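You operate a simulated robot arm through the tools that you are given. There is no shell and no other tool. Be economical: measure what you need, move in short steps, check, and stop when the job is done.

You run a simulated robot arm. Do the job below in one go: nothing can be reset, and whatever is moved stays where it is left.

JOB
Shut the optical machine down: its block into the NEW tray, light off, computer off, then power off.
Fine: push the stage back in; leave the other parts in the tray. Where these are worked on the way, their far stop is far enough and under half their travel is too little: stage.
Where things are to end (x, y in the base frame): drilled block within 0.06 m of [-0.03, 1.17].

Only the result counts: the job must be done as asked and must still hold three seconds after the hand-in. Knocking over, shifting, dropping, spilling or breaking anything else fails it.

ROBOT AND FRAMES
A 6-joint arm with a two-finger parallel gripper on a trunk, on a base that drives. Base frame: it is fixed to the floor where the robot stands at the start and does not move with it; the origin is under the middle of the robot, x ahead of it, y to its left, z up. Lengths are in m, angles in rad, forces in N, time in s.
With the tool pointing down near the work surface it reaches from about 0.18 to 0.84 m from the robot's upright axis, wherever it stands. Its first joint turns from -2.897 to 2.897 rad. Places, roughly: drilled block [0, 1.25, 0.75]; grey power button [0.1, 0.6, 0.8]; light knob [0.7, -0.2, 0.9]; middle brass sleeve [0, 1.25, 0.75]; red power switch [0.3, 0.3, 0.9]; stage [0.6, 0.1, 0.9]; tall brass sleeve [0, 1.25, 0.75]; tray marked NEW [0, 1.2, 0.7]. Payload 3.91 kg.
The tool frame sits at the grasp point between the pads (the TCP): z along the fingers, y along the line on which they close. The tips reach 0.03 m beyond it. The gripper opens to 0.11 m. The fingers are 0.02 m wide and 0.01 m thick; the gripper's body (0.048 by 0.112 m) begins 0.055 m behind the TCP.
Orientation is told as [roll, pitch, yaw] about the base's x, y, z axes, in that order, counted from this pose: with the fingers straight down and closing along the base's y, the tool's x points along the base's -x, its y along +y and its z along -z.

CONTROLS
- The arm moves only by the tool jog_arm. Its argument "plan" is a list of rows, each an object of numbers (a shift or turn left out is 0, a gripper value left out holds the last): "tx", "ty", "tz": the shift along the tool's x, y, z in m; "rx", "ry", "rz": the turn, a rotation vector about the tool's x, y, z in rad; "jaw": the gripper command, from -1 (shut) to 1 (fully open), values between in proportion. In form: [{"tx": .., "ty": .., "tz": .., "rx": .., "ry": .., "rz": .., "jaw": ..}, ...]. A call has 1 to 12 rows; each row shifts and turns the commanded pose from where the row before left it, along the tool's axes as they then stand. Rows are played at 5 a second. More than 0.05 m and 0.15 rad between two rows, or a gripper value outside its range, and nothing of the call is played. A pose out of reach is approached as far as the arm can. The call stops where the force on the tool passes 90 N (or 10 N more than at its start, if that is more) or the arm is blocked; 0.2 s more then pass. The fingers move at their own pace (about 0.108 m/s each) and stop on an object; they squeeze with about 30 N. The grip force told is the motor's: it shows also when the fingers shut on nothing. Time passes only in rows, and 0.2 s behind the last, so rows that do not move let the fingers close. It gives the time, the measured TCP pose, the force on the tool (base axes), the opening and the grip force at its end, in the units of the frame above (readings bear some noise), with the torque about the TCP (base axes, N m) and any sound that the robot's microphone picked up.
- Cameras (640 x 400 px; columns grow to the right, rows downward): "scene" is now at [-0.1, 0.0483, 1.5355]; the picture's right is [0.57, -0.82, 0.00], its down [-0.51, -0.35, -0.79] and it looks along [0.65, 0.45, -0.62] (base axes); focal length 263 px, centre (320, 200). "wrist" rides on the gripper at [0.077, 0.007, -0.114] in the tool frame; the picture's right is [-0.09, 1.00, 0.00], its down [-0.80, -0.07, -0.59] and it looks along [-0.59, -0.05, 0.80] (tool axes); focal length 270 px, centre (320, 200). There is no depth. A picture from a camera that has moved, and an enlarged one, comes with that camera's place and axes in the base frame and with its lens.
- capture(camera): a new picture of that camera. The clock stands still meanwhile.
- slide_trunk(by): slides the trunk up (or, below 0, down) by that many m; the arm and the scene camera ride with it, the base frame stays. It gives what a move gives, with no picture.
- drive_base(legs): drives the robot by 1 to 6 legs, each [ahead, left, turn to the left] in m, m and rad, along the robot's own axes; the way and the turn of a leg run together, so that a leg with both is an arc; at most 1.5 m and 3.142 rad a leg. The arm and the cameras ride along, it lands a little off, and it stops where it bumps. It gives what a move gives.
- aim_head(pan, tilt): turns the head with the scene camera to pan (to the left, within 1.501 rad either way) and tilt (down, from -0.506 to 1.204), counted from straight ahead of the robot. It gives what a move gives.
- enlarge(camera, box): a new picture of the part [left, top, right, bottom] of that camera's present view, enlarged. The clock stands still meanwhile.
- close_job(): hands the job in; it is judged then, once.

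Go step by step. Nothing tells you exact positions but the pictures and the camera data: compare them with the known pose of the tool, close in by small moves and look again before you grip or let go. The budget is 120 turns and 98 pictures, counting those below and the enlarged ones. Unless the task says otherwise, let go and move clear before handing in, and close with one line.

The tools are called after "Emit:" as name(argument=value, ...) on one line, values as JSON. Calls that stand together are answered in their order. jog_arm: Moves the arm, as the interface text tells. Its arguments: {"type":"object","properties":{"plan":{"type":"array","items":{"type":"object","properties":{"tx":{"type":"number"},"ty":{"type":"number"},"tz":{"type":"number"},"rx":{"type":"number"},"ry":{"type":"number"},"rz":{"type":"number"},"jaw":{"type":"number"}}}}},"required":["plan"]} The other tools are called the same way: slide_trunk (by) slides the trunk up or down; drive_base (legs) drives the base; aim_head (pan, tilt) turns the head that bears the scene camera; capture (camera) takes a picture; enlarge (camera, box) takes an enlarged picture of a part of a camera's view; close_job () hands the job in.

At the start:

```text
t: 0.0
position: [0.256, 0.3545, 1.212]
ee_rot: [0.0, 0.001, 0.0]
force: [0.3, 0.7, -0.3]
moment: [0.0, 0.01, -0.01]
gripper_width: 0.1097
gripper_force: 0.1
trunk travel left (down, up): [-0.475, 0.065]
robot x, y, heading: [-0.0026, -0.0006, 0.004]
head pan, tilt: [0.606, 0.667]
```

scene: 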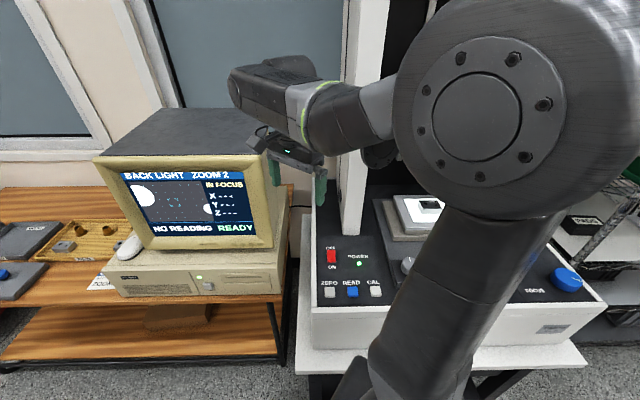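
wrist: 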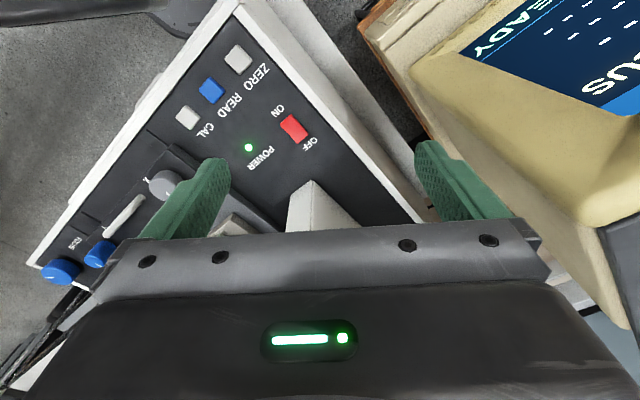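

I see a measuring machine with red switch, a computer to the left, and trays further left. First I look around to locate the stage, light knob and block.

Emit:
aim_head(pan=0.0, tilt=0.7)

Emit:
capture(camera="scene")

Emit:
aim_head(pan=1.3, tilt=0.6)

Emit:
capture(camera="scene")

```text
t: 1.0
position: [0.2546, 0.3555, 1.2129]
ee_rot: [0.0, 0.001, -0.001]
force: [-0.2, 0.3, 0.1]
moment: [0.01, 0.0, 0.06]
gripper_width: 0.11
gripper_force: 0.2
trunk travel left (down, up): [-0.475, 0.065]
robot x, y, heading: [0.0017, -0.0013, -0.002]
head pan, tilt: [0.0, 0.7]
```

```text
95 pictures are left
camera scene: at [-0.0859, -0.0007, 1.5327], right [0.0, -1.0, 0.0], down [-0.64, 0.0, -0.77], along [0.77, 0.0, -0.64], focal length 263 px, centre (320, 200)
```

scene: 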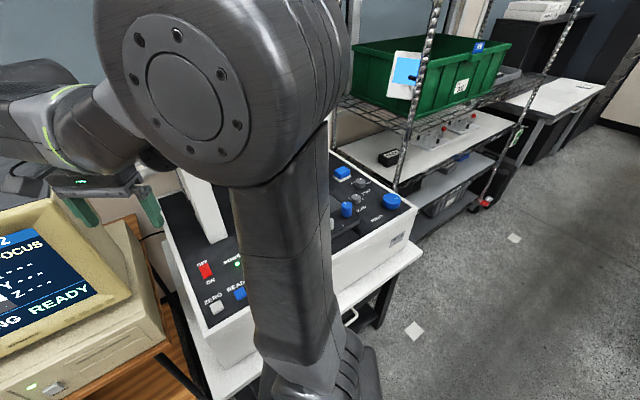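

```text
t: 2.5
position: [0.2567, 0.3557, 1.2118]
ee_rot: [0.0, -0.001, 0.001]
force: [-0.3, 0.2, 0.3]
moment: [-0.02, 0.0, 0.04]
gripper_width: 0.1101
gripper_force: 0.2
trunk travel left (down, up): [-0.475, 0.065]
robot x, y, heading: [-0.0009, 0.0007, 0.006]
head pan, tilt: [1.3, 0.6]
```

```text
94 pictures are left
camera scene: at [-0.1471, 0.0843, 1.5413], right [0.96, -0.27, 0.0], down [-0.15, -0.54, -0.82], along [0.22, 0.79, -0.57], focal length 263 px, centre (320, 200)
```

scene: 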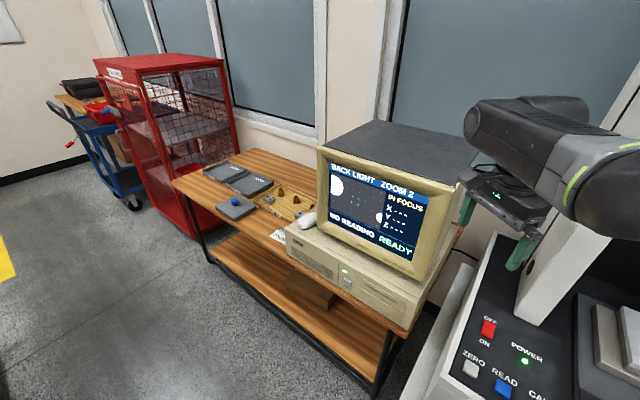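

The workpieces are on the left bench. I enlarge that part and the machine.

Emit:
enlarge(camera="scene", box=[170, 140, 350, 252])

Emit:
aim_head(pan=0.55, tilt=0.8)

Emit:
enlarge(camera="scene", box=[280, 120, 600, 320])

```text
3.56 times, centred on (260, 196) of scene
camera zoom: at [-0.1471, 0.0843, 1.5413], right [0.96, -0.27, 0.0], down [-0.15, -0.54, -0.82], along [0.22, 0.79, -0.57], focal length 935 px, centre (533, 214)
```

zoom: 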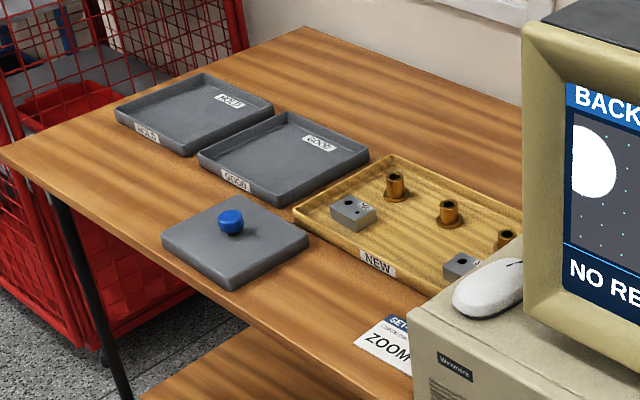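

```text
t: 3.6
position: [0.2555, 0.3544, 1.2107]
ee_rot: [0.0, 0.0, 0.001]
force: [0.1, 0.1, 0.2]
moment: [-0.02, -0.01, -0.04]
gripper_width: 0.11
gripper_force: 0.2
trunk travel left (down, up): [-0.475, 0.065]
robot x, y, heading: [0.0044, -0.0028, 0.004]
head pan, tilt: [0.55, 0.799]
```

```text
2.00 times, centred on (440, 220) of scene
camera zoom: at [-0.1021, 0.0414, 1.5245], right [0.52, -0.85, 0.0], down [-0.61, -0.38, -0.7], along [0.59, 0.36, -0.72], focal length 526 px, centre (80, 160)
```

zoom: 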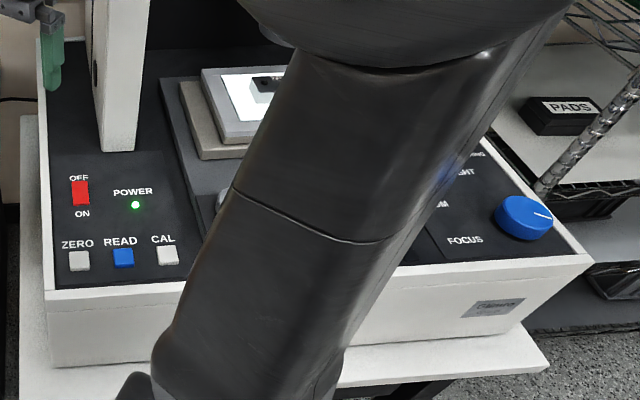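

Something dark lies on the lit stage, hidden by the arm. I back away a little for a clear overview.

Emit:
drive_base(legs=[[-0.5, 0, 0], [0, -0.5, 0]])

Emit:
aim_head(pan=0.5, tilt=0.5)

Emit:
capture(camera="scene")

```text
t: 6.2
position: [-0.1826, 0.3615, 1.2121]
ee_rot: [0.003, -0.001, 0.009]
force: [0.0, 0.0, 0.7]
moment: [0.01, 0.0, -0.04]
gripper_width: 0.1101
gripper_force: 0.0
trunk travel left (down, up): [-0.475, 0.065]
robot x, y, heading: [-0.437, 0.0009, 0.011]
head pan, tilt: [0.55, 0.799]
stopped in leg 1: the robot was blocked; the commanded pose is now the measured one
```

```text
t: 7.0
position: [-0.1838, 0.3609, 1.2135]
ee_rot: [0.003, 0.001, 0.009]
force: [0.9, -0.5, -0.5]
moment: [0.03, 0.0, 0.0]
gripper_width: 0.1099
gripper_force: 0.1
trunk travel left (down, up): [-0.475, 0.065]
robot x, y, heading: [-0.4348, 0.0055, 0.011]
head pan, tilt: [0.499, 0.499]
```

```text
91 pictures are left
camera scene: at [-0.5271, 0.0454, 1.5503], right [0.49, -0.87, 0.0], down [-0.42, -0.23, -0.88], along [0.77, 0.43, -0.48], focal length 263 px, centre (320, 200)
```

scene: 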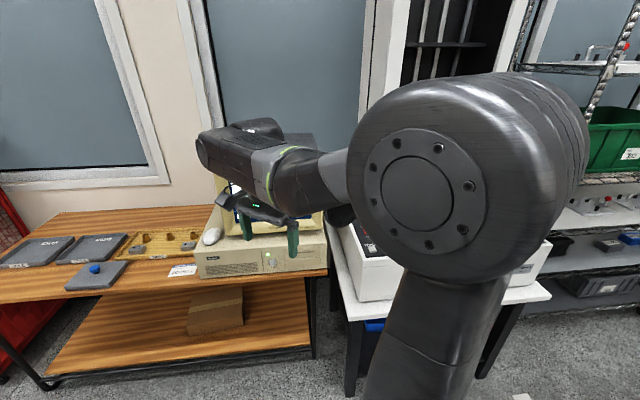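

The arm blocks the view; I come a bit forward and turn right, with the head panned left.

Emit:
drive_base(legs=[[0.12, 0, 0], [0, 0, -0.9]])

Emit:
aim_head(pan=1.2, tilt=0.5)

Emit:
capture(camera="scene")

```text
t: 10.5
position: [0.123, 0.0305, 1.2131]
ee_rot: [0.0, -0.001, -0.888]
force: [-0.5, -0.1, 0.3]
moment: [-0.02, 0.03, 0.0]
gripper_width: 0.1098
gripper_force: 0.2
trunk travel left (down, up): [-0.475, 0.065]
robot x, y, heading: [-0.3123, 0.0027, -0.891]
head pan, tilt: [0.499, 0.499]
```

```text
t: 11.6
position: [0.1212, 0.0308, 1.2133]
ee_rot: [0.003, 0.0, -0.888]
force: [-0.4, -0.5, -0.2]
moment: [-0.01, 0.0, 0.0]
gripper_width: 0.1099
gripper_force: 0.0
trunk travel left (down, up): [-0.475, 0.065]
robot x, y, heading: [-0.3151, 0.0036, -0.883]
head pan, tilt: [1.201, 0.499]
```

```text
90 pictures are left
camera scene: at [-0.3368, 0.1635, 1.5504], right [0.31, -0.95, 0.0], down [-0.46, -0.15, -0.88], along [0.84, 0.27, -0.48], focal length 263 px, centre (320, 200)
```

scene: 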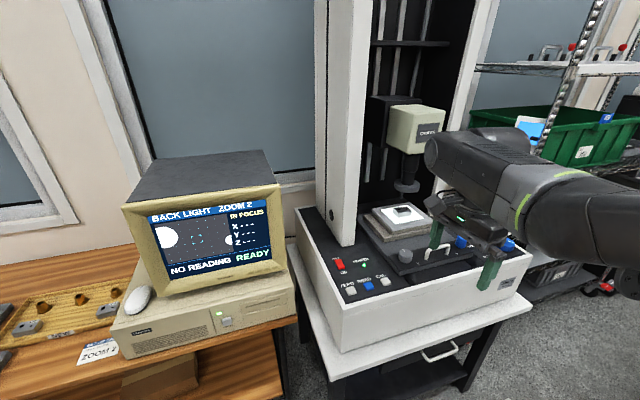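

Good view now. I enlarge the machine.

Emit:
enlarge(camera="scene", box=[290, 180, 450, 300])

Emit:
enlarge(camera="scene", box=[0, 260, 250, 390])

Emit:
capture(camera="wrist")

```text
3.33 times, centred on (370, 240) of scene
camera zoom: at [-0.3368, 0.1635, 1.5504], right [0.31, -0.95, 0.0], down [-0.46, -0.15, -0.88], along [0.84, 0.27, -0.48], focal length 876 px, centre (153, 67)
```

zoom: 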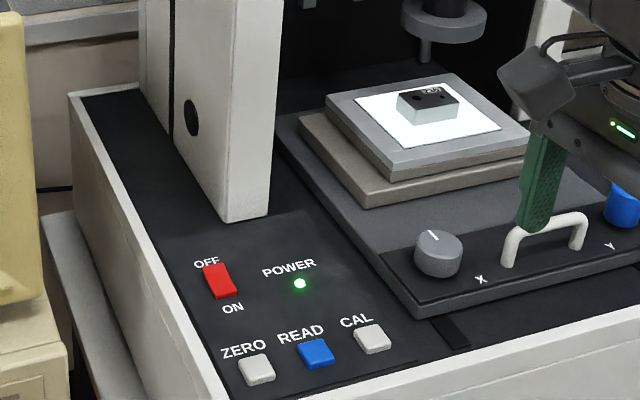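

```text
2.56 times, centred on (125, 325) of scene
camera zoom: at [-0.3368, 0.1635, 1.5504], right [0.31, -0.95, 0.0], down [-0.46, -0.15, -0.88], along [0.84, 0.27, -0.48], focal length 673 px, centre (819, -120)
```

zoom: 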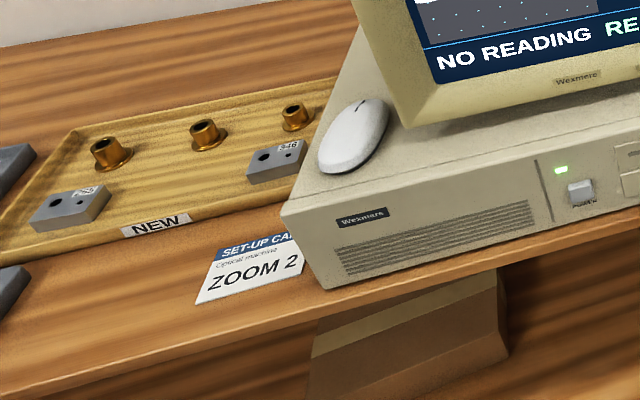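

```text
87 pictures are left
camera wrist: at [0.077, 0.0941, 1.3276], right [0.83, 0.56, 0.0], down [0.45, -0.67, 0.59], along [0.33, -0.49, -0.8], focal length 270 px, centre (320, 200)
```

wrist: 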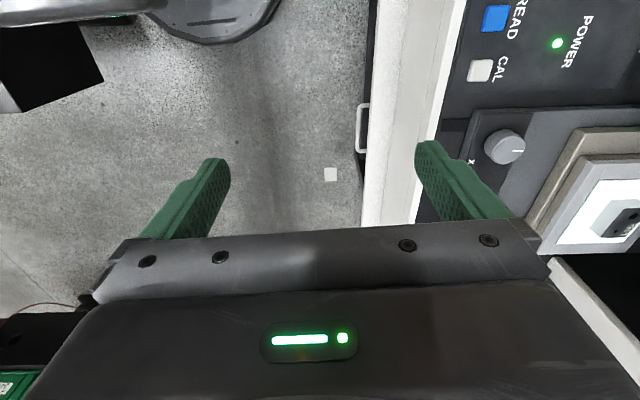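

The block sits on the lit stage, which is pulled out toward the robot with a handle; the NEW tray has a gap between two other blocks. I return to the start pose and move the wrist above the stage's front.

Emit:
drive_base(legs=[[0, 0, 0.885], [0.3, 0, 0]])

```text
t: 15.9
position: [0.2407, 0.3586, 1.2116]
ee_rot: [0.002, -0.001, -0.002]
force: [0.1, -0.2, -0.7]
moment: [0.0, 0.01, -0.02]
gripper_width: 0.1102
gripper_force: 0.0
trunk travel left (down, up): [-0.475, 0.065]
robot x, y, heading: [-0.0173, 0.0032, -0.004]
head pan, tilt: [1.201, 0.499]
```

Emit:
jog_arm(plan=[{"ty": -0.05}, {"ty": -0.05}, {"ty": -0.05}, {"ty": -0.05}, {"ty": -0.05}, {"tx": -0.05}, {"tx": -0.05}])

Emit:
capture(camera="wrist")

```text
t: 17.5
position: [0.3423, 0.1094, 1.21]
ee_rot: [0.002, 0.0, -0.001]
force: [0.2, 0.0, -1.7]
moment: [-0.02, 0.04, 0.0]
gripper_width: 0.1102
gripper_force: 0.1
trunk travel left (down, up): [-0.475, 0.065]
robot x, y, heading: [-0.0186, 0.0031, -0.003]
head pan, tilt: [1.201, 0.499]
```

```text
86 pictures are left
camera wrist: at [0.2641, 0.1158, 1.3258], right [0.09, 1.0, 0.0], down [0.8, -0.07, 0.59], along [0.59, -0.05, -0.8], focal length 270 px, centre (320, 200)
```

wrist: 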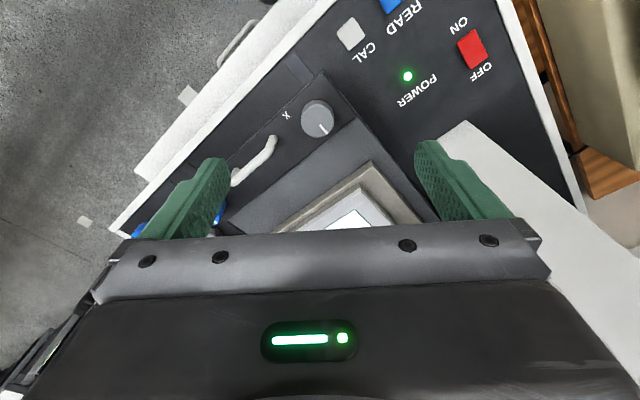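

The machine is turned about +0.61 rad in the base frame. I look with the scene camera again to judge the objective's clearance over the block.

Emit:
aim_head(pan=0.4, tilt=0.5)

Emit:
capture(camera="scene")

```text
t: 18.7
position: [0.3409, 0.1084, 1.2113]
ee_rot: [0.002, 0.001, -0.001]
force: [0.1, 0.2, 0.6]
moment: [-0.01, 0.02, 0.01]
gripper_width: 0.11
gripper_force: 0.1
trunk travel left (down, up): [-0.475, 0.065]
robot x, y, heading: [-0.0153, 0.0055, -0.002]
head pan, tilt: [0.4, 0.499]
```

```text
85 pictures are left
camera scene: at [-0.1023, 0.0391, 1.5504], right [0.39, -0.92, 0.0], down [-0.44, -0.19, -0.88], along [0.81, 0.34, -0.48], focal length 263 px, centre (320, 200)
```

scene: 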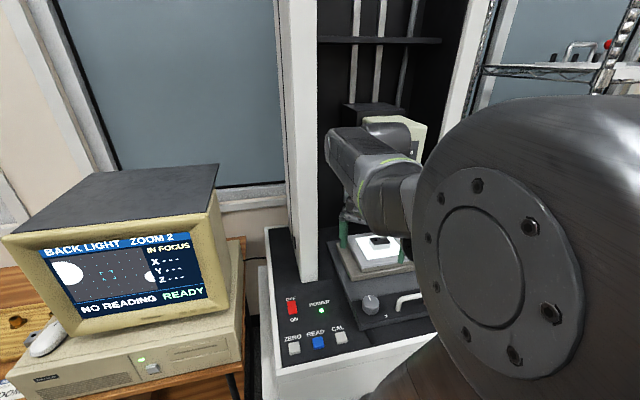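

Emit:
jog_arm(plan=[{"rz": -0.122}, {"rz": -0.122}, {"rz": -0.122}, {"rz": -0.122}, {"rz": -0.122}, {"ty": -0.045}, {"ty": -0.045}, {"ty": -0.045}, {"tx": -0.05}, {"tx": -0.05}])

Emit:
capture(camera="wrist")

Emit:
capture(camera="scene")

```text
t: 20.9
position: [0.5022, 0.0559, 1.2124]
ee_rot: [0.002, 0.0, 0.608]
force: [-0.6, 0.1, 0.0]
moment: [-0.01, 0.0, -0.02]
gripper_width: 0.1097
gripper_force: 0.1
trunk travel left (down, up): [-0.475, 0.065]
robot x, y, heading: [-0.0159, 0.0022, -0.003]
head pan, tilt: [0.4, 0.499]
```

```text
84 pictures are left
camera wrist: at [0.4336, 0.0171, 1.3275], right [-0.5, 0.87, 0.0], down [0.7, 0.4, 0.59], along [0.52, 0.3, -0.8], focal length 270 px, centre (320, 200)
```

wrist: 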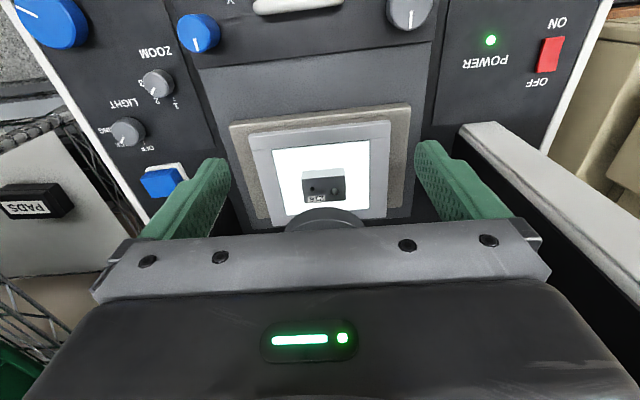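

```text
83 pictures are left
camera scene: at [-0.1009, 0.0397, 1.5504], right [0.39, -0.92, 0.0], down [-0.44, -0.19, -0.88], along [0.81, 0.34, -0.48], focal length 263 px, centre (320, 200)
```

scene: 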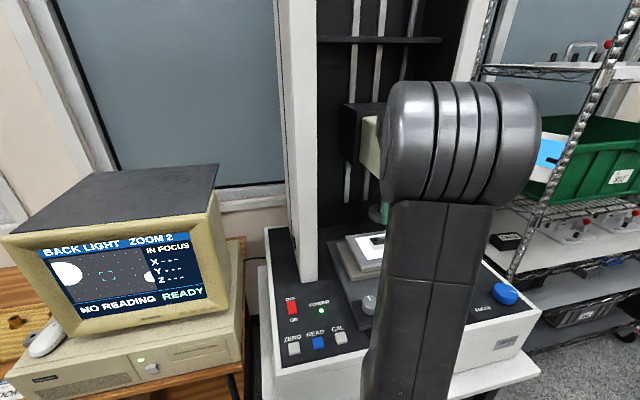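

The block sits directly beneath the objective, so the stage must be pulled out by its handle first. I move back to view the handle.

Emit:
jog_arm(plan=[{"tx": 0.05}, {"tx": 0.05}, {"tx": 0.04}])

Emit:
capture(camera="wrist")

```text
t: 21.7
position: [0.3847, -0.0267, 1.2129]
ee_rot: [-0.001, -0.004, 0.611]
force: [-0.4, -0.2, -0.2]
moment: [0.0, -0.01, -0.01]
gripper_width: 0.11
gripper_force: 0.0
trunk travel left (down, up): [-0.475, 0.065]
robot x, y, heading: [-0.0129, 0.0037, 0.0]
head pan, tilt: [0.4, 0.499]
```

```text
82 pictures are left
camera wrist: at [0.316, -0.0644, 1.3269], right [-0.5, 0.87, 0.0], down [0.7, 0.4, 0.6], along [0.52, 0.3, -0.8], focal length 270 px, centre (320, 200)
```

wrist: 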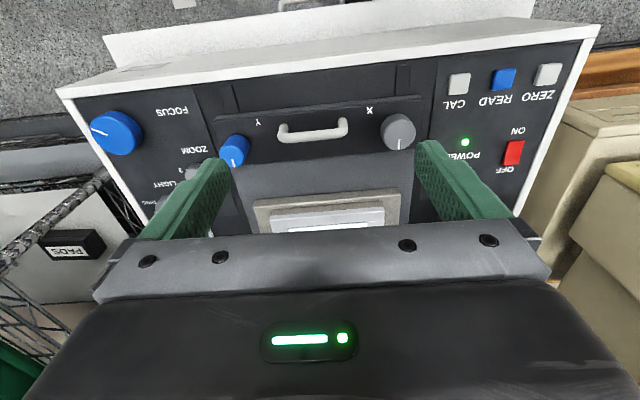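

Emit:
jog_arm(plan=[{"tx": -0.05, "ty": -0.011, "jaw": -1}, {"tx": -0.05, "jaw": -1}, {"tz": 0.05}, {"tz": 0.05}, {"tz": 0.05}])

Emit:
capture(camera="wrist")

```text
refused: row 1 steps farther than a row can; nothing moved
```

```text
81 pictures are left
camera wrist: at [0.316, -0.0644, 1.3269], right [-0.5, 0.87, 0.0], down [0.7, 0.4, 0.6], along [0.52, 0.3, -0.8], focal length 270 px, centre (320, 200)
```

wrist: 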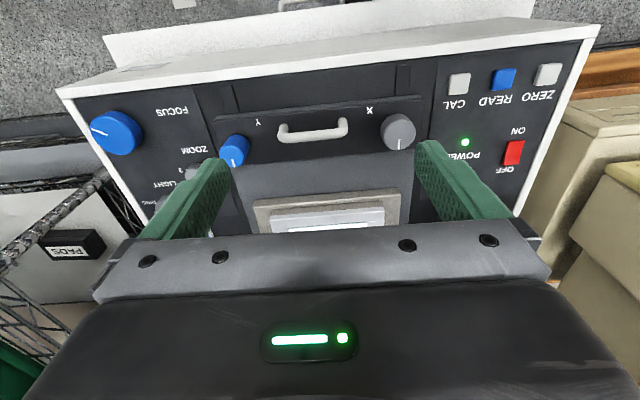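

Emit:
jog_arm(plan=[{"tx": -0.048, "ty": -0.011, "jaw": -1}, {"tx": -0.05, "jaw": -1}, {"tz": 0.05}, {"tz": 0.05}, {"tz": 0.05}])

Emit:
capture(camera="wrist")

```text
t: 22.9
position: [0.4731, 0.0232, 1.0619]
ee_rot: [0.002, 0.0, 0.61]
force: [-0.3, 0.0, 0.3]
moment: [-0.03, 0.0, -0.03]
gripper_width: 0.0
gripper_force: 30.0
trunk travel left (down, up): [-0.475, 0.065]
robot x, y, heading: [-0.0162, 0.0027, 0.002]
head pan, tilt: [0.4, 0.499]
```

```text
80 pictures are left
camera wrist: at [0.4052, -0.0155, 1.1767], right [-0.5, 0.87, 0.0], down [0.7, 0.4, 0.6], along [0.52, 0.3, -0.8], focal length 270 px, centre (320, 200)
```

wrist: 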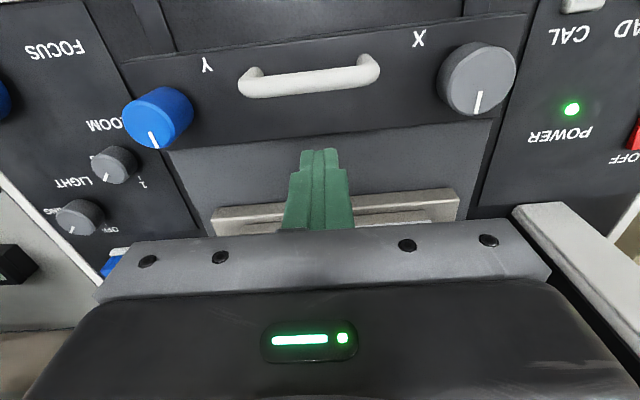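

Emit:
jog_arm(plan=[{"tz": 0.04}, {"tz": 0.03}])

Emit:
capture(camera="wrist")

```text
t: 23.5
position: [0.4728, 0.0225, 0.9926]
ee_rot: [0.0, -0.001, 0.61]
force: [0.2, 0.4, 0.5]
moment: [-0.01, 0.01, -0.03]
gripper_width: 0.0
gripper_force: 30.2
trunk travel left (down, up): [-0.475, 0.065]
robot x, y, heading: [-0.0179, 0.0043, -0.001]
head pan, tilt: [0.4, 0.499]
```

```text
79 pictures are left
camera wrist: at [0.4047, -0.0163, 1.1068], right [-0.5, 0.87, 0.0], down [0.7, 0.4, 0.6], along [0.52, 0.3, -0.8], focal length 270 px, centre (320, 200)
```

wrist: 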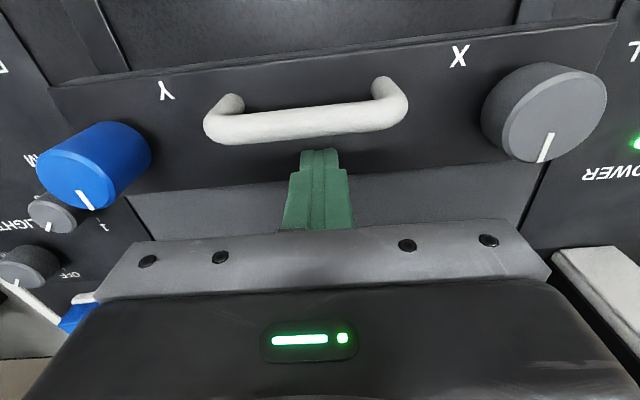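

Emit:
jog_arm(plan=[{"tz": 0.013}, {"tx": 0.02}, {"tx": 0.02}, {"tx": 0.02}])

Emit:
capture(camera="wrist")

```text
t: 24.5
position: [0.4211, -0.0126, 0.9799]
ee_rot: [-0.001, -0.001, 0.608]
force: [-0.4, -3.6, 17.0]
moment: [-0.29, 0.32, 0.0]
gripper_width: 0.0
gripper_force: 30.0
trunk travel left (down, up): [-0.475, 0.065]
robot x, y, heading: [-0.0139, 0.0063, -0.001]
head pan, tilt: [0.4, 0.499]
```

```text
78 pictures are left
camera wrist: at [0.3531, -0.0516, 1.095], right [-0.5, 0.87, 0.0], down [0.7, 0.4, 0.6], along [0.52, 0.3, -0.8], focal length 270 px, centre (320, 200)
```

wrist: 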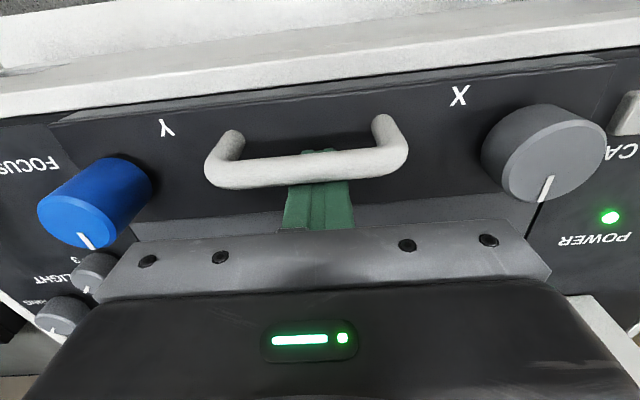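

The stage is coming out. I lift slightly to relieve the contact and continue.

Emit:
jog_arm(plan=[{"tz": -0.004}, {"tx": 0.015}, {"tx": 0.015}, {"tx": 0.015}])

Emit:
capture(camera="wrist")

```text
t: 25.5
position: [0.385, -0.0363, 0.9837]
ee_rot: [0.0, -0.001, 0.611]
force: [-0.7, 0.7, -0.3]
moment: [0.03, -0.04, -0.03]
gripper_width: 0.0
gripper_force: 29.5
trunk travel left (down, up): [-0.475, 0.065]
robot x, y, heading: [-0.0137, 0.0068, 0.004]
head pan, tilt: [0.4, 0.499]
```

```text
77 pictures are left
camera wrist: at [0.3166, -0.076, 1.0984], right [-0.5, 0.87, 0.0], down [0.7, 0.4, 0.6], along [0.52, 0.3, -0.8], focal length 270 px, centre (320, 200)
```

wrist: 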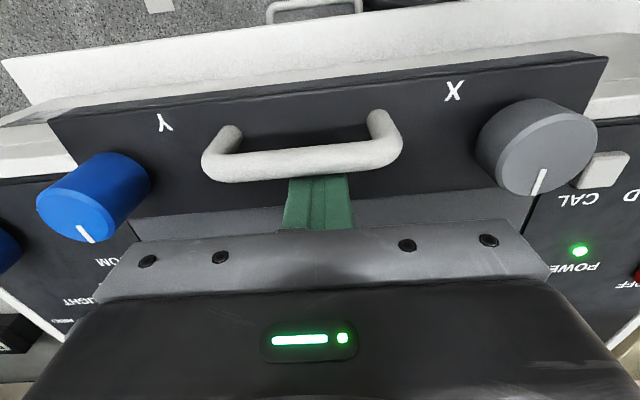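

Emit:
jog_arm(plan=[{"tx": 0.015}, {"tx": 0.015}, {"tx": 0.015}, {"tx": 0.015}])

Emit:
capture(camera="wrist")

```text
t: 26.5
position: [0.3363, -0.0715, 0.9822]
ee_rot: [0.002, 0.0, 0.608]
force: [0.5, 1.0, -0.9]
moment: [0.01, -0.02, -0.01]
gripper_width: 0.0
gripper_force: 29.2
trunk travel left (down, up): [-0.475, 0.065]
robot x, y, heading: [-0.0168, 0.0046, -0.0]
head pan, tilt: [0.4, 0.499]
```

```text
76 pictures are left
camera wrist: at [0.2677, -0.1103, 1.0975], right [-0.5, 0.87, 0.0], down [0.7, 0.4, 0.6], along [0.52, 0.3, -0.8], focal length 270 px, centre (320, 200)
```

wrist: 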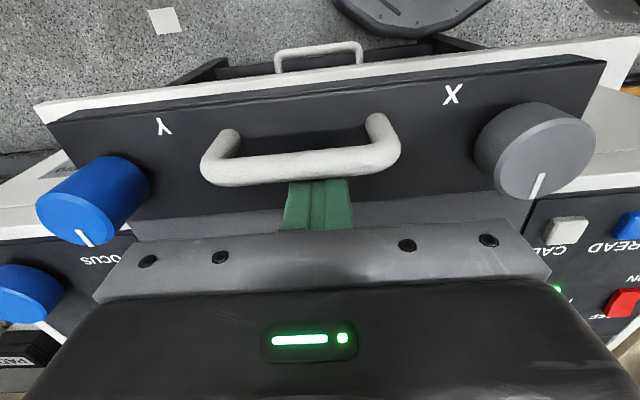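

The stage is out by ~0.15 m. I rise, open, and look at the block.

Emit:
jog_arm(plan=[{"tx": -0.006}, {"tz": -0.05}, {"tz": -0.05}, {"tz": -0.05, "jaw": 1}, {"tz": -0.05}, {"tx": -0.05}, {"tx": -0.05}, {"tx": -0.03}])

Emit:
capture(camera="wrist")

Emit:
capture(camera="scene")

```text
t: 28.3
position: [0.4472, 0.0076, 1.1824]
ee_rot: [0.003, -0.001, 0.609]
force: [-0.5, 1.1, -0.1]
moment: [-0.01, 0.0, -0.01]
gripper_width: 0.1099
gripper_force: 0.0
trunk travel left (down, up): [-0.475, 0.065]
robot x, y, heading: [-0.0133, 0.0013, -0.003]
head pan, tilt: [0.4, 0.499]
```

```text
75 pictures are left
camera wrist: at [0.379, -0.0316, 1.2978], right [-0.5, 0.87, 0.0], down [0.7, 0.4, 0.6], along [0.52, 0.3, -0.8], focal length 270 px, centre (320, 200)
```

wrist: 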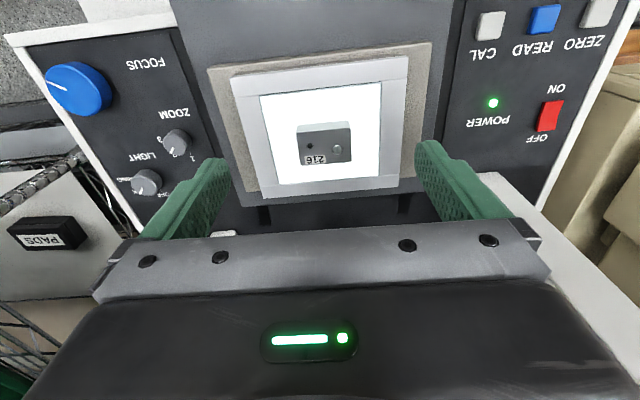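

```text
74 pictures are left
camera scene: at [-0.1017, 0.0393, 1.5504], right [0.39, -0.92, 0.0], down [-0.44, -0.19, -0.88], along [0.81, 0.34, -0.48], focal length 263 px, centre (320, 200)
```

scene: 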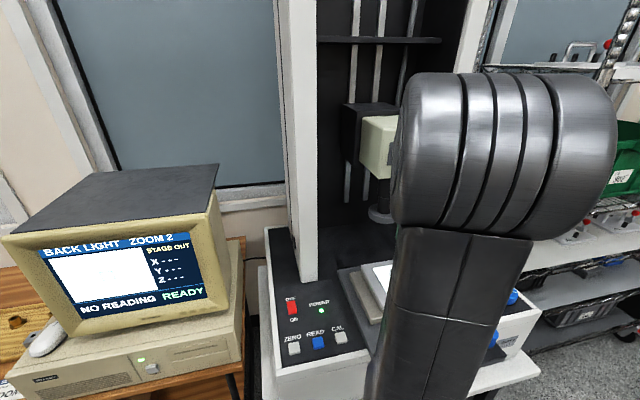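

Emit:
jog_arm(plan=[{"tx": -0.04}, {"tx": -0.022}, {"tz": 0.05}, {"tz": 0.03}])

Emit:
capture(camera="wrist")

```text
t: 29.3
position: [0.4977, 0.0424, 1.1022]
ee_rot: [0.001, -0.001, 0.609]
force: [-0.4, 0.6, 0.3]
moment: [0.04, 0.0, -0.01]
gripper_width: 0.11
gripper_force: 0.0
trunk travel left (down, up): [-0.475, 0.065]
robot x, y, heading: [-0.0153, 0.0073, -0.004]
head pan, tilt: [0.4, 0.499]
```

```text
73 pictures are left
camera wrist: at [0.4304, 0.0033, 1.2174], right [-0.5, 0.87, 0.0], down [0.7, 0.4, 0.6], along [0.52, 0.3, -0.8], focal length 270 px, centre (320, 200)
```

wrist: 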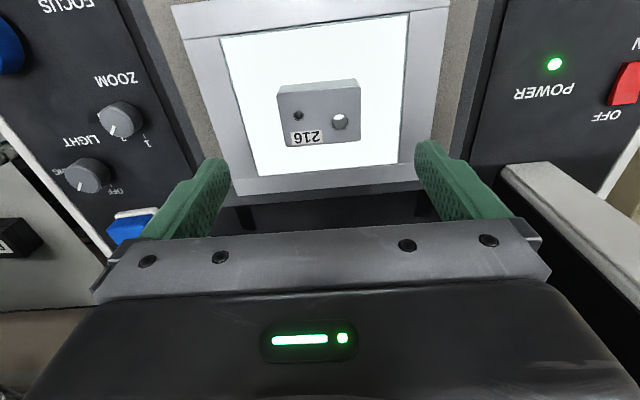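

Emit:
jog_arm(plan=[{"tx": 0.003, "tz": 0.04}])

Emit:
capture(camera="wrist")

```text
t: 29.7
position: [0.4967, 0.0398, 1.063]
ee_rot: [0.002, 0.0, 0.609]
force: [0.3, 0.6, 0.2]
moment: [0.0, 0.01, 0.01]
gripper_width: 0.1101
gripper_force: 0.1
trunk travel left (down, up): [-0.475, 0.065]
robot x, y, heading: [-0.0133, 0.0049, 0.002]
head pan, tilt: [0.4, 0.499]
```

```text
72 pictures are left
camera wrist: at [0.4287, 0.0015, 1.1779], right [-0.5, 0.87, 0.0], down [0.7, 0.4, 0.6], along [0.52, 0.3, -0.8], focal length 270 px, centre (320, 200)
```

wrist: 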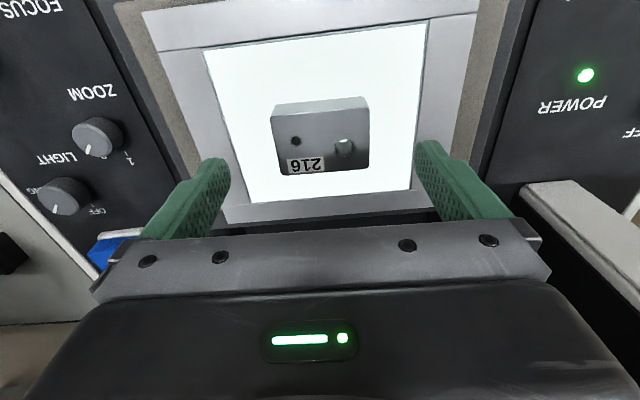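

Emit:
jog_arm(plan=[{"tx": 0.005}, {"tz": 0.038}])

Emit:
capture(camera="wrist")

```text
t: 30.3
position: [0.4921, 0.0368, 1.0295]
ee_rot: [-0.003, -0.01, 0.609]
force: [3.3, -0.7, 25.4]
moment: [1.03, 0.93, -0.12]
gripper_width: 0.1087
gripper_force: 0.1
trunk travel left (down, up): [-0.475, 0.065]
robot x, y, heading: [-0.0139, 0.0061, -0.002]
head pan, tilt: [0.4, 0.499]
```

```text
71 pictures are left
camera wrist: at [0.4239, -0.0015, 1.1426], right [-0.5, 0.87, 0.0], down [0.69, 0.4, 0.6], along [0.52, 0.3, -0.8], focal length 270 px, centre (320, 200)
```

wrist: 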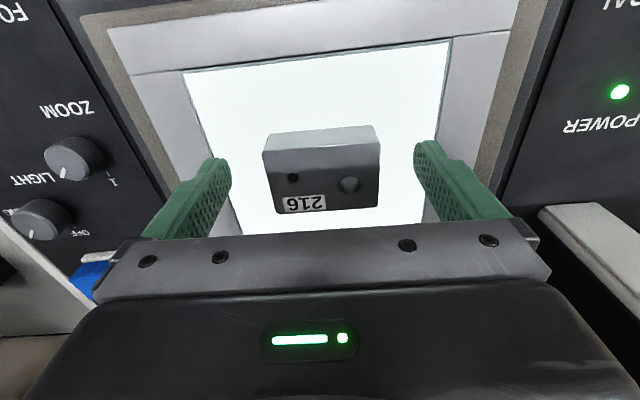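

Emit:
jog_arm(plan=[{"tz": -0.006}, {"jaw": -1}, {"jaw": -1}, {"jaw": -1}])

Emit:
capture(camera="wrist")

```text
t: 31.3
position: [0.4917, 0.0381, 1.0314]
ee_rot: [0.001, -0.001, 0.608]
force: [0.6, 0.1, 1.0]
moment: [0.03, 0.0, 0.03]
gripper_width: 0.0591
gripper_force: 29.8
trunk travel left (down, up): [-0.475, 0.065]
robot x, y, heading: [-0.0159, 0.0055, -0.004]
head pan, tilt: [0.4, 0.499]
```

```text
70 pictures are left
camera wrist: at [0.4241, -0.0017, 1.1461], right [-0.5, 0.87, 0.0], down [0.7, 0.4, 0.6], along [0.52, 0.3, -0.8], focal length 270 px, centre (320, 200)
```

wrist: 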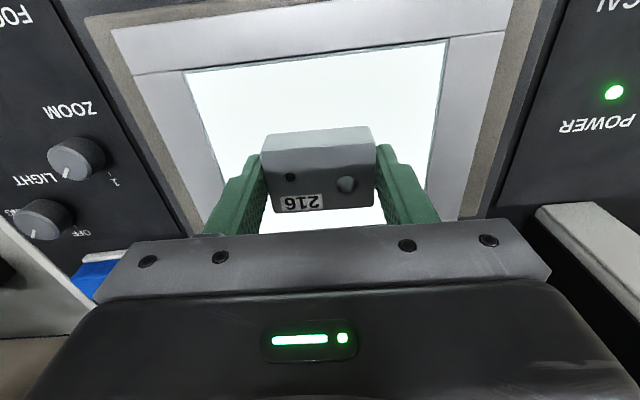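

Gripped at 0.059 m width. I lift and check.

Emit:
jog_arm(plan=[{"tz": -0.03}, {"tz": -0.05}, {"tz": -0.05}, {"tx": 0.05}, {"tx": 0.05}, {"tz": -0.05}])

Emit:
capture(camera="wrist")

```text
t: 32.7
position: [0.4081, -0.0206, 1.2096]
ee_rot: [0.001, -0.001, 0.609]
force: [-0.7, -0.4, -1.2]
moment: [0.01, 0.0, -0.01]
gripper_width: 0.0593
gripper_force: 29.9
trunk travel left (down, up): [-0.475, 0.065]
robot x, y, heading: [-0.0145, 0.0022, -0.005]
head pan, tilt: [0.4, 0.499]
```

```text
69 pictures are left
camera wrist: at [0.3416, -0.0602, 1.325], right [-0.5, 0.87, 0.0], down [0.7, 0.4, 0.6], along [0.52, 0.3, -0.8], focal length 270 px, centre (320, 200)
```

wrist: 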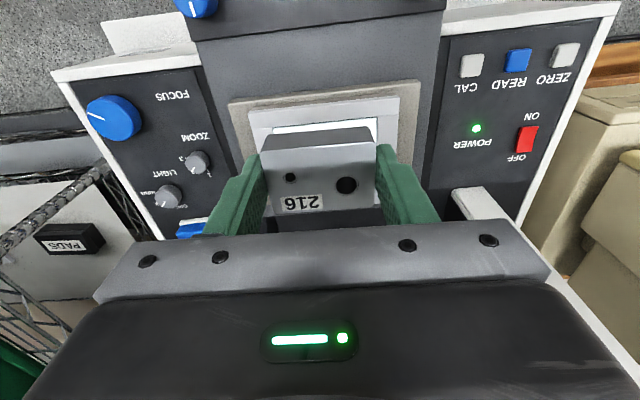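

Block held. I retract the arm, turn toward the benches, and look left for the way.

Emit:
jog_arm(plan=[{"tx": 0.03, "ty": 0.02}, {"tx": 0.03, "ty": 0.02}, {"tx": 0.03, "ty": 0.02}, {"tz": -0.04}])

Emit:
drive_base(legs=[[0, 0, 0.61]])

Emit:
aim_head(pan=1.45, tilt=0.6)

Emit:
capture(camera="scene")

```text
t: 33.7
position: [0.3012, -0.0231, 1.2499]
ee_rot: [0.003, 0.003, 0.611]
force: [0.1, 0.4, -2.1]
moment: [-0.02, -0.04, 0.02]
gripper_width: 0.0591
gripper_force: 29.9
trunk travel left (down, up): [-0.475, 0.065]
robot x, y, heading: [-0.0179, 0.0038, -0.004]
head pan, tilt: [0.4, 0.499]
```

```text
t: 35.7
position: [0.261, 0.1637, 1.2514]
ee_rot: [0.002, 0.001, 1.215]
force: [-0.1, -0.7, -1.6]
moment: [-0.01, 0.02, 0.04]
gripper_width: 0.0593
gripper_force: 29.8
trunk travel left (down, up): [-0.475, 0.065]
robot x, y, heading: [-0.0183, 0.0041, 0.597]
head pan, tilt: [0.4, 0.499]
```

```text
t: 37.0
position: [0.2605, 0.164, 1.25]
ee_rot: [0.005, 0.004, 1.216]
force: [-0.4, -0.1, -1.9]
moment: [-0.03, 0.02, 0.0]
gripper_width: 0.0592
gripper_force: 30.4
trunk travel left (down, up): [-0.475, 0.065]
robot x, y, heading: [-0.0129, 0.0014, 0.602]
head pan, tilt: [1.45, 0.6]
```

```text
68 pictures are left
camera scene: at [-0.1036, -0.0193, 1.5484], right [0.82, -0.58, 0.0], down [-0.29, -0.41, -0.87], along [0.5, 0.71, -0.5], focal length 263 px, centre (320, 200)
```

scene: 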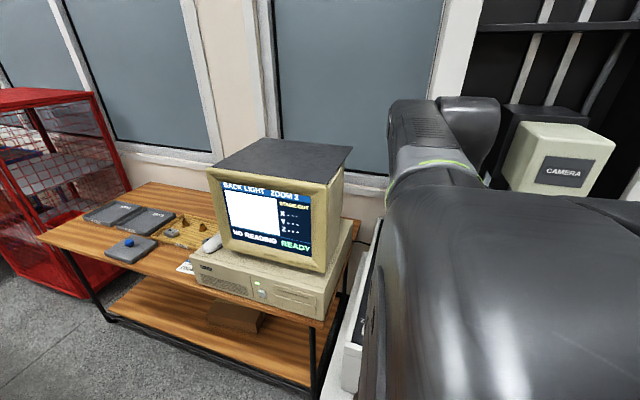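

Emit:
aim_head(pan=1.2, tilt=0.6)

Emit:
capture(camera="scene")

```text
t: 37.8
position: [0.261, 0.1626, 1.2503]
ee_rot: [0.004, 0.003, 1.215]
force: [-0.2, -0.4, -1.6]
moment: [0.0, -0.03, -0.03]
gripper_width: 0.0592
gripper_force: 30.1
trunk travel left (down, up): [-0.475, 0.065]
robot x, y, heading: [-0.0163, 0.0032, 0.606]
head pan, tilt: [1.201, 0.6]
```

```text
67 pictures are left
camera scene: at [-0.1037, -0.0194, 1.5482], right [0.82, -0.58, 0.0], down [-0.29, -0.41, -0.87], along [0.5, 0.71, -0.5], focal length 263 px, centre (320, 200)
```

scene: 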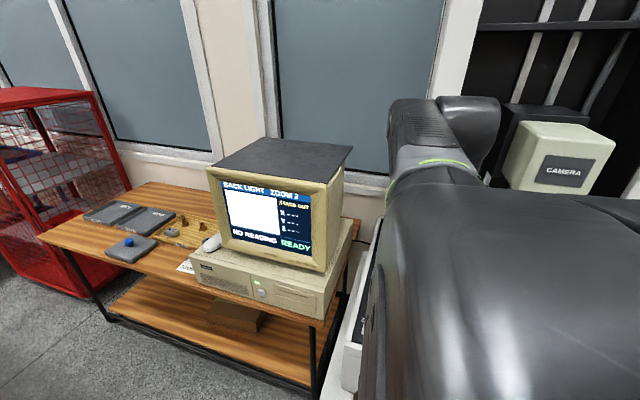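

The head reports panned but the picture's axes have not changed; it may be touching the retracted arm. I extend the arm slightly and retry.

Emit:
jog_arm(plan=[{"tx": -0.03, "ty": -0.03}, {"tx": -0.03, "ty": -0.03}])

Emit:
aim_head(pan=0.9, tilt=0.6)

Emit:
capture(camera="scene")

```text
t: 38.4
position: [0.3394, 0.2, 1.2494]
ee_rot: [0.004, 0.002, 1.218]
force: [0.8, 0.3, -0.7]
moment: [-0.03, 0.02, 0.02]
gripper_width: 0.0594
gripper_force: 30.2
trunk travel left (down, up): [-0.475, 0.065]
robot x, y, heading: [-0.0146, 0.0047, 0.605]
head pan, tilt: [1.201, 0.6]
```

```text
t: 39.2
position: [0.3378, 0.198, 1.2504]
ee_rot: [0.001, 0.0, 1.215]
force: [0.2, 0.2, -2.0]
moment: [0.0, -0.02, -0.05]
gripper_width: 0.0592
gripper_force: 29.7
trunk travel left (down, up): [-0.475, 0.065]
robot x, y, heading: [-0.0151, 0.0026, 0.604]
head pan, tilt: [0.901, 0.6]
```

```text
66 pictures are left
camera scene: at [-0.1502, -0.005, 1.5413], right [1.0, -0.06, 0.0], down [-0.04, -0.56, -0.83], along [0.05, 0.82, -0.56], focal length 263 px, centre (320, 200)
```

scene: 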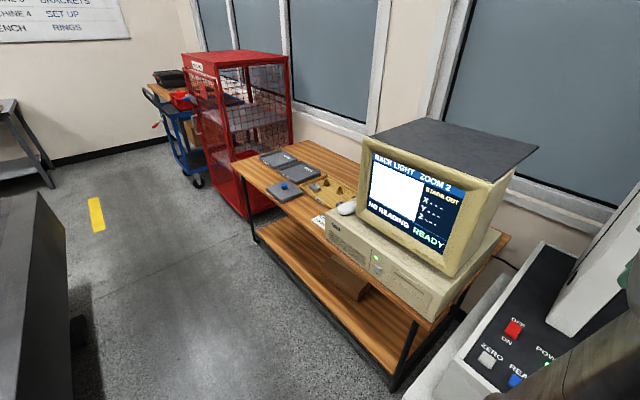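

The way along the bench front is open. I back off slightly and drive left along the bench.

Emit:
drive_base(legs=[[-0.12, 0, 0], [0, 0.95, 0], [0.1, 0, 0]])

Emit:
aim_head(pan=0.3, tilt=0.8)

Emit:
capture(camera="scene")

```text
t: 45.8
position: [-0.2212, 0.9685, 1.2508]
ee_rot: [0.004, 0.002, 1.221]
force: [0.6, 0.1, -0.4]
moment: [-0.02, 0.02, 0.01]
gripper_width: 0.0591
gripper_force: 29.9
trunk travel left (down, up): [-0.475, 0.065]
robot x, y, heading: [-0.5764, 0.7685, 0.615]
head pan, tilt: [0.901, 0.6]
```

```text
t: 46.8
position: [-0.2229, 0.9683, 1.2499]
ee_rot: [0.002, 0.002, 1.22]
force: [0.1, 0.8, -1.5]
moment: [0.02, 0.0, 0.02]
gripper_width: 0.0593
gripper_force: 30.5
trunk travel left (down, up): [-0.475, 0.065]
robot x, y, heading: [-0.5728, 0.7706, 0.608]
head pan, tilt: [0.3, 0.799]
```

```text
65 pictures are left
camera scene: at [-0.6663, 0.7372, 1.5245], right [0.79, -0.61, 0.0], down [-0.44, -0.57, -0.7], along [0.43, 0.55, -0.72], focal length 263 px, centre (320, 200)
```

scene: 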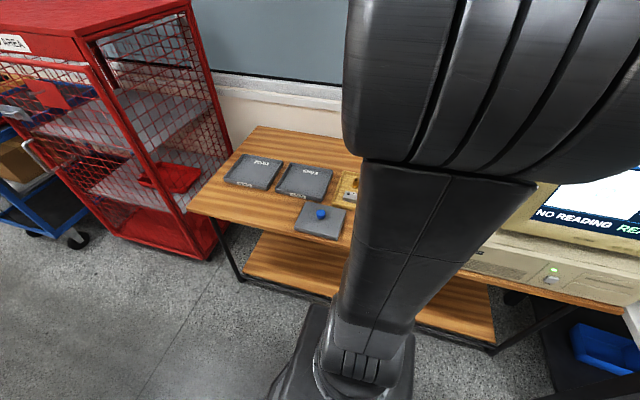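

Emit:
jog_arm(plan=[{"rz": 0.122}, {"rz": 0.122}, {"rz": 0.122}, {"rz": 0.122}, {"rz": 0.122}, {"tx": -0.05}, {"tx": -0.05}, {"tx": -0.05}, {"tx": -0.05}, {"ty": 0.03}])

Emit:
capture(camera="wrist")

```text
t: 49.0
position: [-0.0759, 1.108, 1.2499]
ee_rot: [0.003, 0.003, 0.612]
force: [-0.5, -0.6, -0.4]
moment: [-0.01, -0.01, 0.0]
gripper_width: 0.0594
gripper_force: 29.8
trunk travel left (down, up): [-0.475, 0.065]
robot x, y, heading: [-0.5766, 0.7703, 0.605]
head pan, tilt: [0.3, 0.799]
```

```text
64 pictures are left
camera wrist: at [-0.1447, 1.0687, 1.3653], right [-0.5, 0.87, 0.0], down [0.7, 0.4, 0.59], along [0.51, 0.3, -0.81], focal length 270 px, centre (320, 200)
```

wrist: 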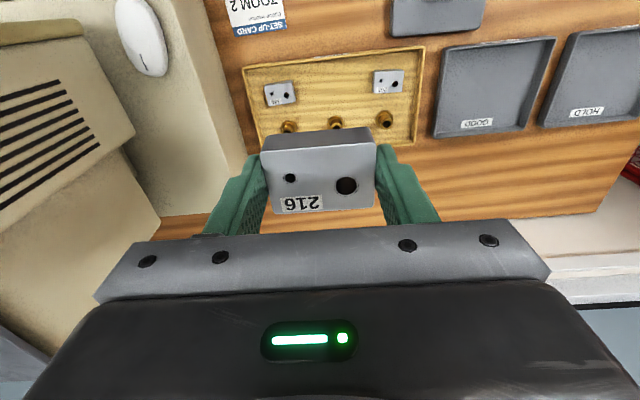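

The tray is aligned with my tool; the free slot between the two blocks is at the target point. I move over it and descend part way.

Emit:
jog_arm(plan=[{"tx": -0.037, "ty": 0.012}, {"tx": -0.036, "ty": 0.013}, {"tz": 0.05}, {"tz": 0.05}, {"tz": 0.05}, {"tz": 0.05}, {"tz": 0.05}, {"tz": 0.05}])

Emit:
capture(camera="wrist")

```text
t: 50.8
position: [-0.0304, 1.1683, 0.9489]
ee_rot: [0.002, 0.004, 0.611]
force: [0.0, 0.5, -1.0]
moment: [0.02, 0.01, -0.03]
gripper_width: 0.0594
gripper_force: 29.8
trunk travel left (down, up): [-0.475, 0.065]
robot x, y, heading: [-0.5728, 0.7743, 0.613]
head pan, tilt: [0.3, 0.799]
```

```text
63 pictures are left
camera wrist: at [-0.0985, 1.1304, 1.0637], right [-0.5, 0.87, 0.0], down [0.7, 0.4, 0.59], along [0.51, 0.3, -0.81], focal length 270 px, centre (320, 200)
```

wrist: 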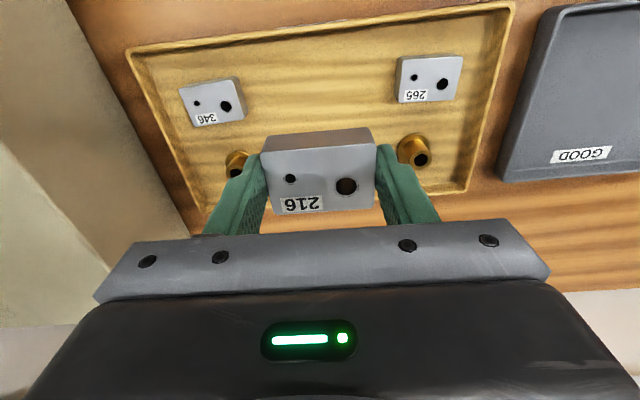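

Emit:
jog_arm(plan=[{"tx": 0.005, "tz": 0.04}, {"tz": 0.05}, {"tz": 0.04}])

Emit:
capture(camera="wrist")

```text
t: 51.5
position: [-0.0352, 1.1675, 0.82]
ee_rot: [0.001, 0.003, 0.61]
force: [-0.6, 0.1, -0.9]
moment: [0.02, 0.0, 0.05]
gripper_width: 0.0591
gripper_force: 30.1
trunk travel left (down, up): [-0.475, 0.065]
robot x, y, heading: [-0.5783, 0.7745, 0.605]
head pan, tilt: [0.3, 0.799]
```

```text
62 pictures are left
camera wrist: at [-0.1033, 1.1284, 0.9347], right [-0.5, 0.87, 0.0], down [0.7, 0.4, 0.59], along [0.51, 0.3, -0.81], focal length 270 px, centre (320, 200)
```

wrist: 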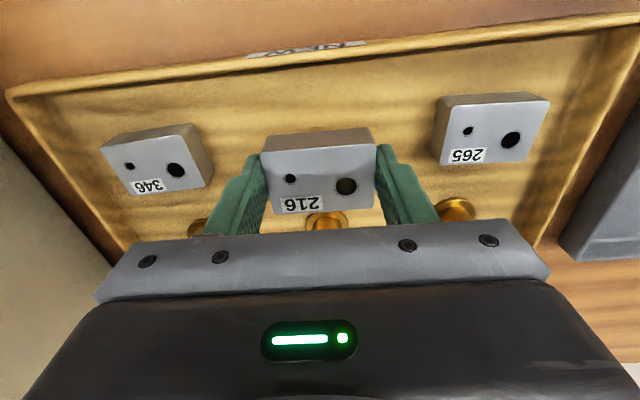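

Emit:
jog_arm(plan=[{"tz": 0.01}, {"tz": 0.008}, {"tz": 0.004}])

```text
t: 52.4
position: [-0.0374, 1.1665, 0.7981]
ee_rot: [0.003, 0.003, 0.612]
force: [-0.3, -0.1, -1.1]
moment: [-0.01, 0.0, 0.02]
gripper_width: 0.0595
gripper_force: 29.9
trunk travel left (down, up): [-0.475, 0.065]
robot x, y, heading: [-0.5758, 0.7715, 0.608]
head pan, tilt: [0.3, 0.799]
```

Emit:
jog_arm(plan=[{"tz": 0.004}])

Emit:
capture(camera="wrist")

```text
t: 52.8
position: [-0.0358, 1.1676, 0.7943]
ee_rot: [0.003, 0.004, 0.611]
force: [0.1, 0.5, -1.7]
moment: [0.02, 0.03, 0.0]
gripper_width: 0.0594
gripper_force: 30.2
trunk travel left (down, up): [-0.475, 0.065]
robot x, y, heading: [-0.5733, 0.7715, 0.607]
head pan, tilt: [0.3, 0.799]
```

```text
61 pictures are left
camera wrist: at [-0.1038, 1.1278, 0.9091], right [-0.5, 0.87, 0.0], down [0.7, 0.4, 0.59], along [0.51, 0.3, -0.81], focal length 270 px, centre (320, 200)
```

wrist: 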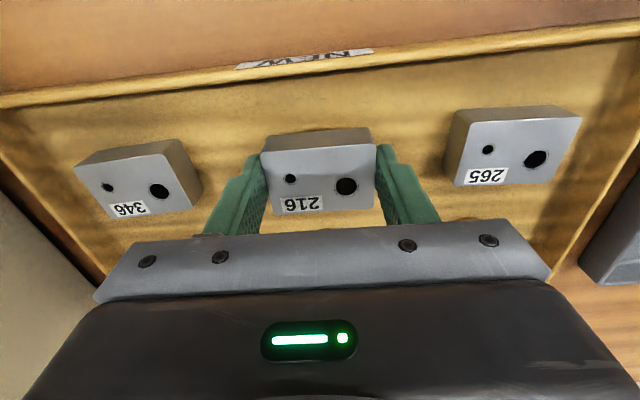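

Emit:
jog_arm(plan=[{"tz": 0.003}, {}])

```text
t: 53.4
position: [-0.0366, 1.1654, 0.792]
ee_rot: [0.003, 0.002, 0.61]
force: [0.5, 0.7, -1.2]
moment: [-0.01, 0.01, 0.01]
gripper_width: 0.0592
gripper_force: 30.3
trunk travel left (down, up): [-0.475, 0.065]
robot x, y, heading: [-0.5727, 0.7731, 0.608]
head pan, tilt: [0.3, 0.799]
```

Emit:
jog_arm(plan=[{"tz": 0.003}, {"tz": 0.003}, {}])

```text
t: 54.1
position: [-0.0362, 1.1656, 0.7839]
ee_rot: [0.001, 0.002, 0.611]
force: [-0.1, -0.3, -2.3]
moment: [0.04, 0.01, 0.01]
gripper_width: 0.0592
gripper_force: 29.9
trunk travel left (down, up): [-0.475, 0.065]
robot x, y, heading: [-0.5768, 0.7726, 0.612]
head pan, tilt: [0.3, 0.799]
```

Emit:
jog_arm(plan=[{"tz": 0.002}, {"tz": 0.002}, {}])

Emit:
capture(camera="wrist")

```text
t: 55.0
position: [-0.0356, 1.1664, 0.7816]
ee_rot: [0.004, 0.001, 0.61]
force: [0.2, -0.2, -0.9]
moment: [0.02, -0.01, 0.0]
gripper_width: 0.0593
gripper_force: 30.5
trunk travel left (down, up): [-0.475, 0.065]
robot x, y, heading: [-0.5737, 0.7717, 0.608]
head pan, tilt: [0.3, 0.799]
```

```text
60 pictures are left
camera wrist: at [-0.1036, 1.1277, 0.8963], right [-0.5, 0.87, 0.0], down [0.7, 0.4, 0.59], along [0.51, 0.3, -0.81], focal length 270 px, centre (320, 200)
```

wrist: 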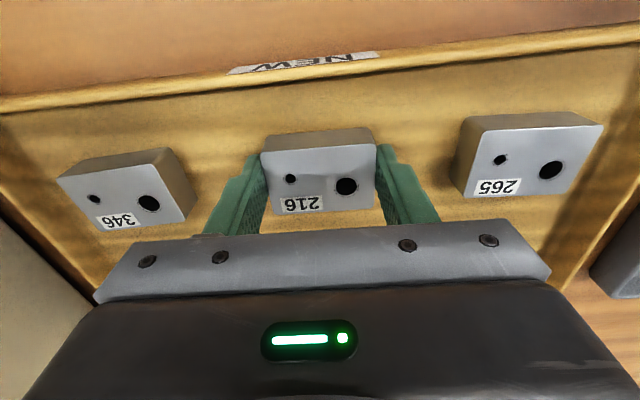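

Emit:
jog_arm(plan=[{"tz": 0.0015}, {"tz": 0.0015}, {}])

```text
t: 55.8
position: [-0.0362, 1.167, 0.7782]
ee_rot: [0.002, 0.003, 0.611]
force: [0.5, 0.2, -2.7]
moment: [0.02, 0.02, 0.01]
gripper_width: 0.0592
gripper_force: 30.1
trunk travel left (down, up): [-0.475, 0.065]
robot x, y, heading: [-0.5804, 0.7739, 0.607]
head pan, tilt: [0.3, 0.799]
```

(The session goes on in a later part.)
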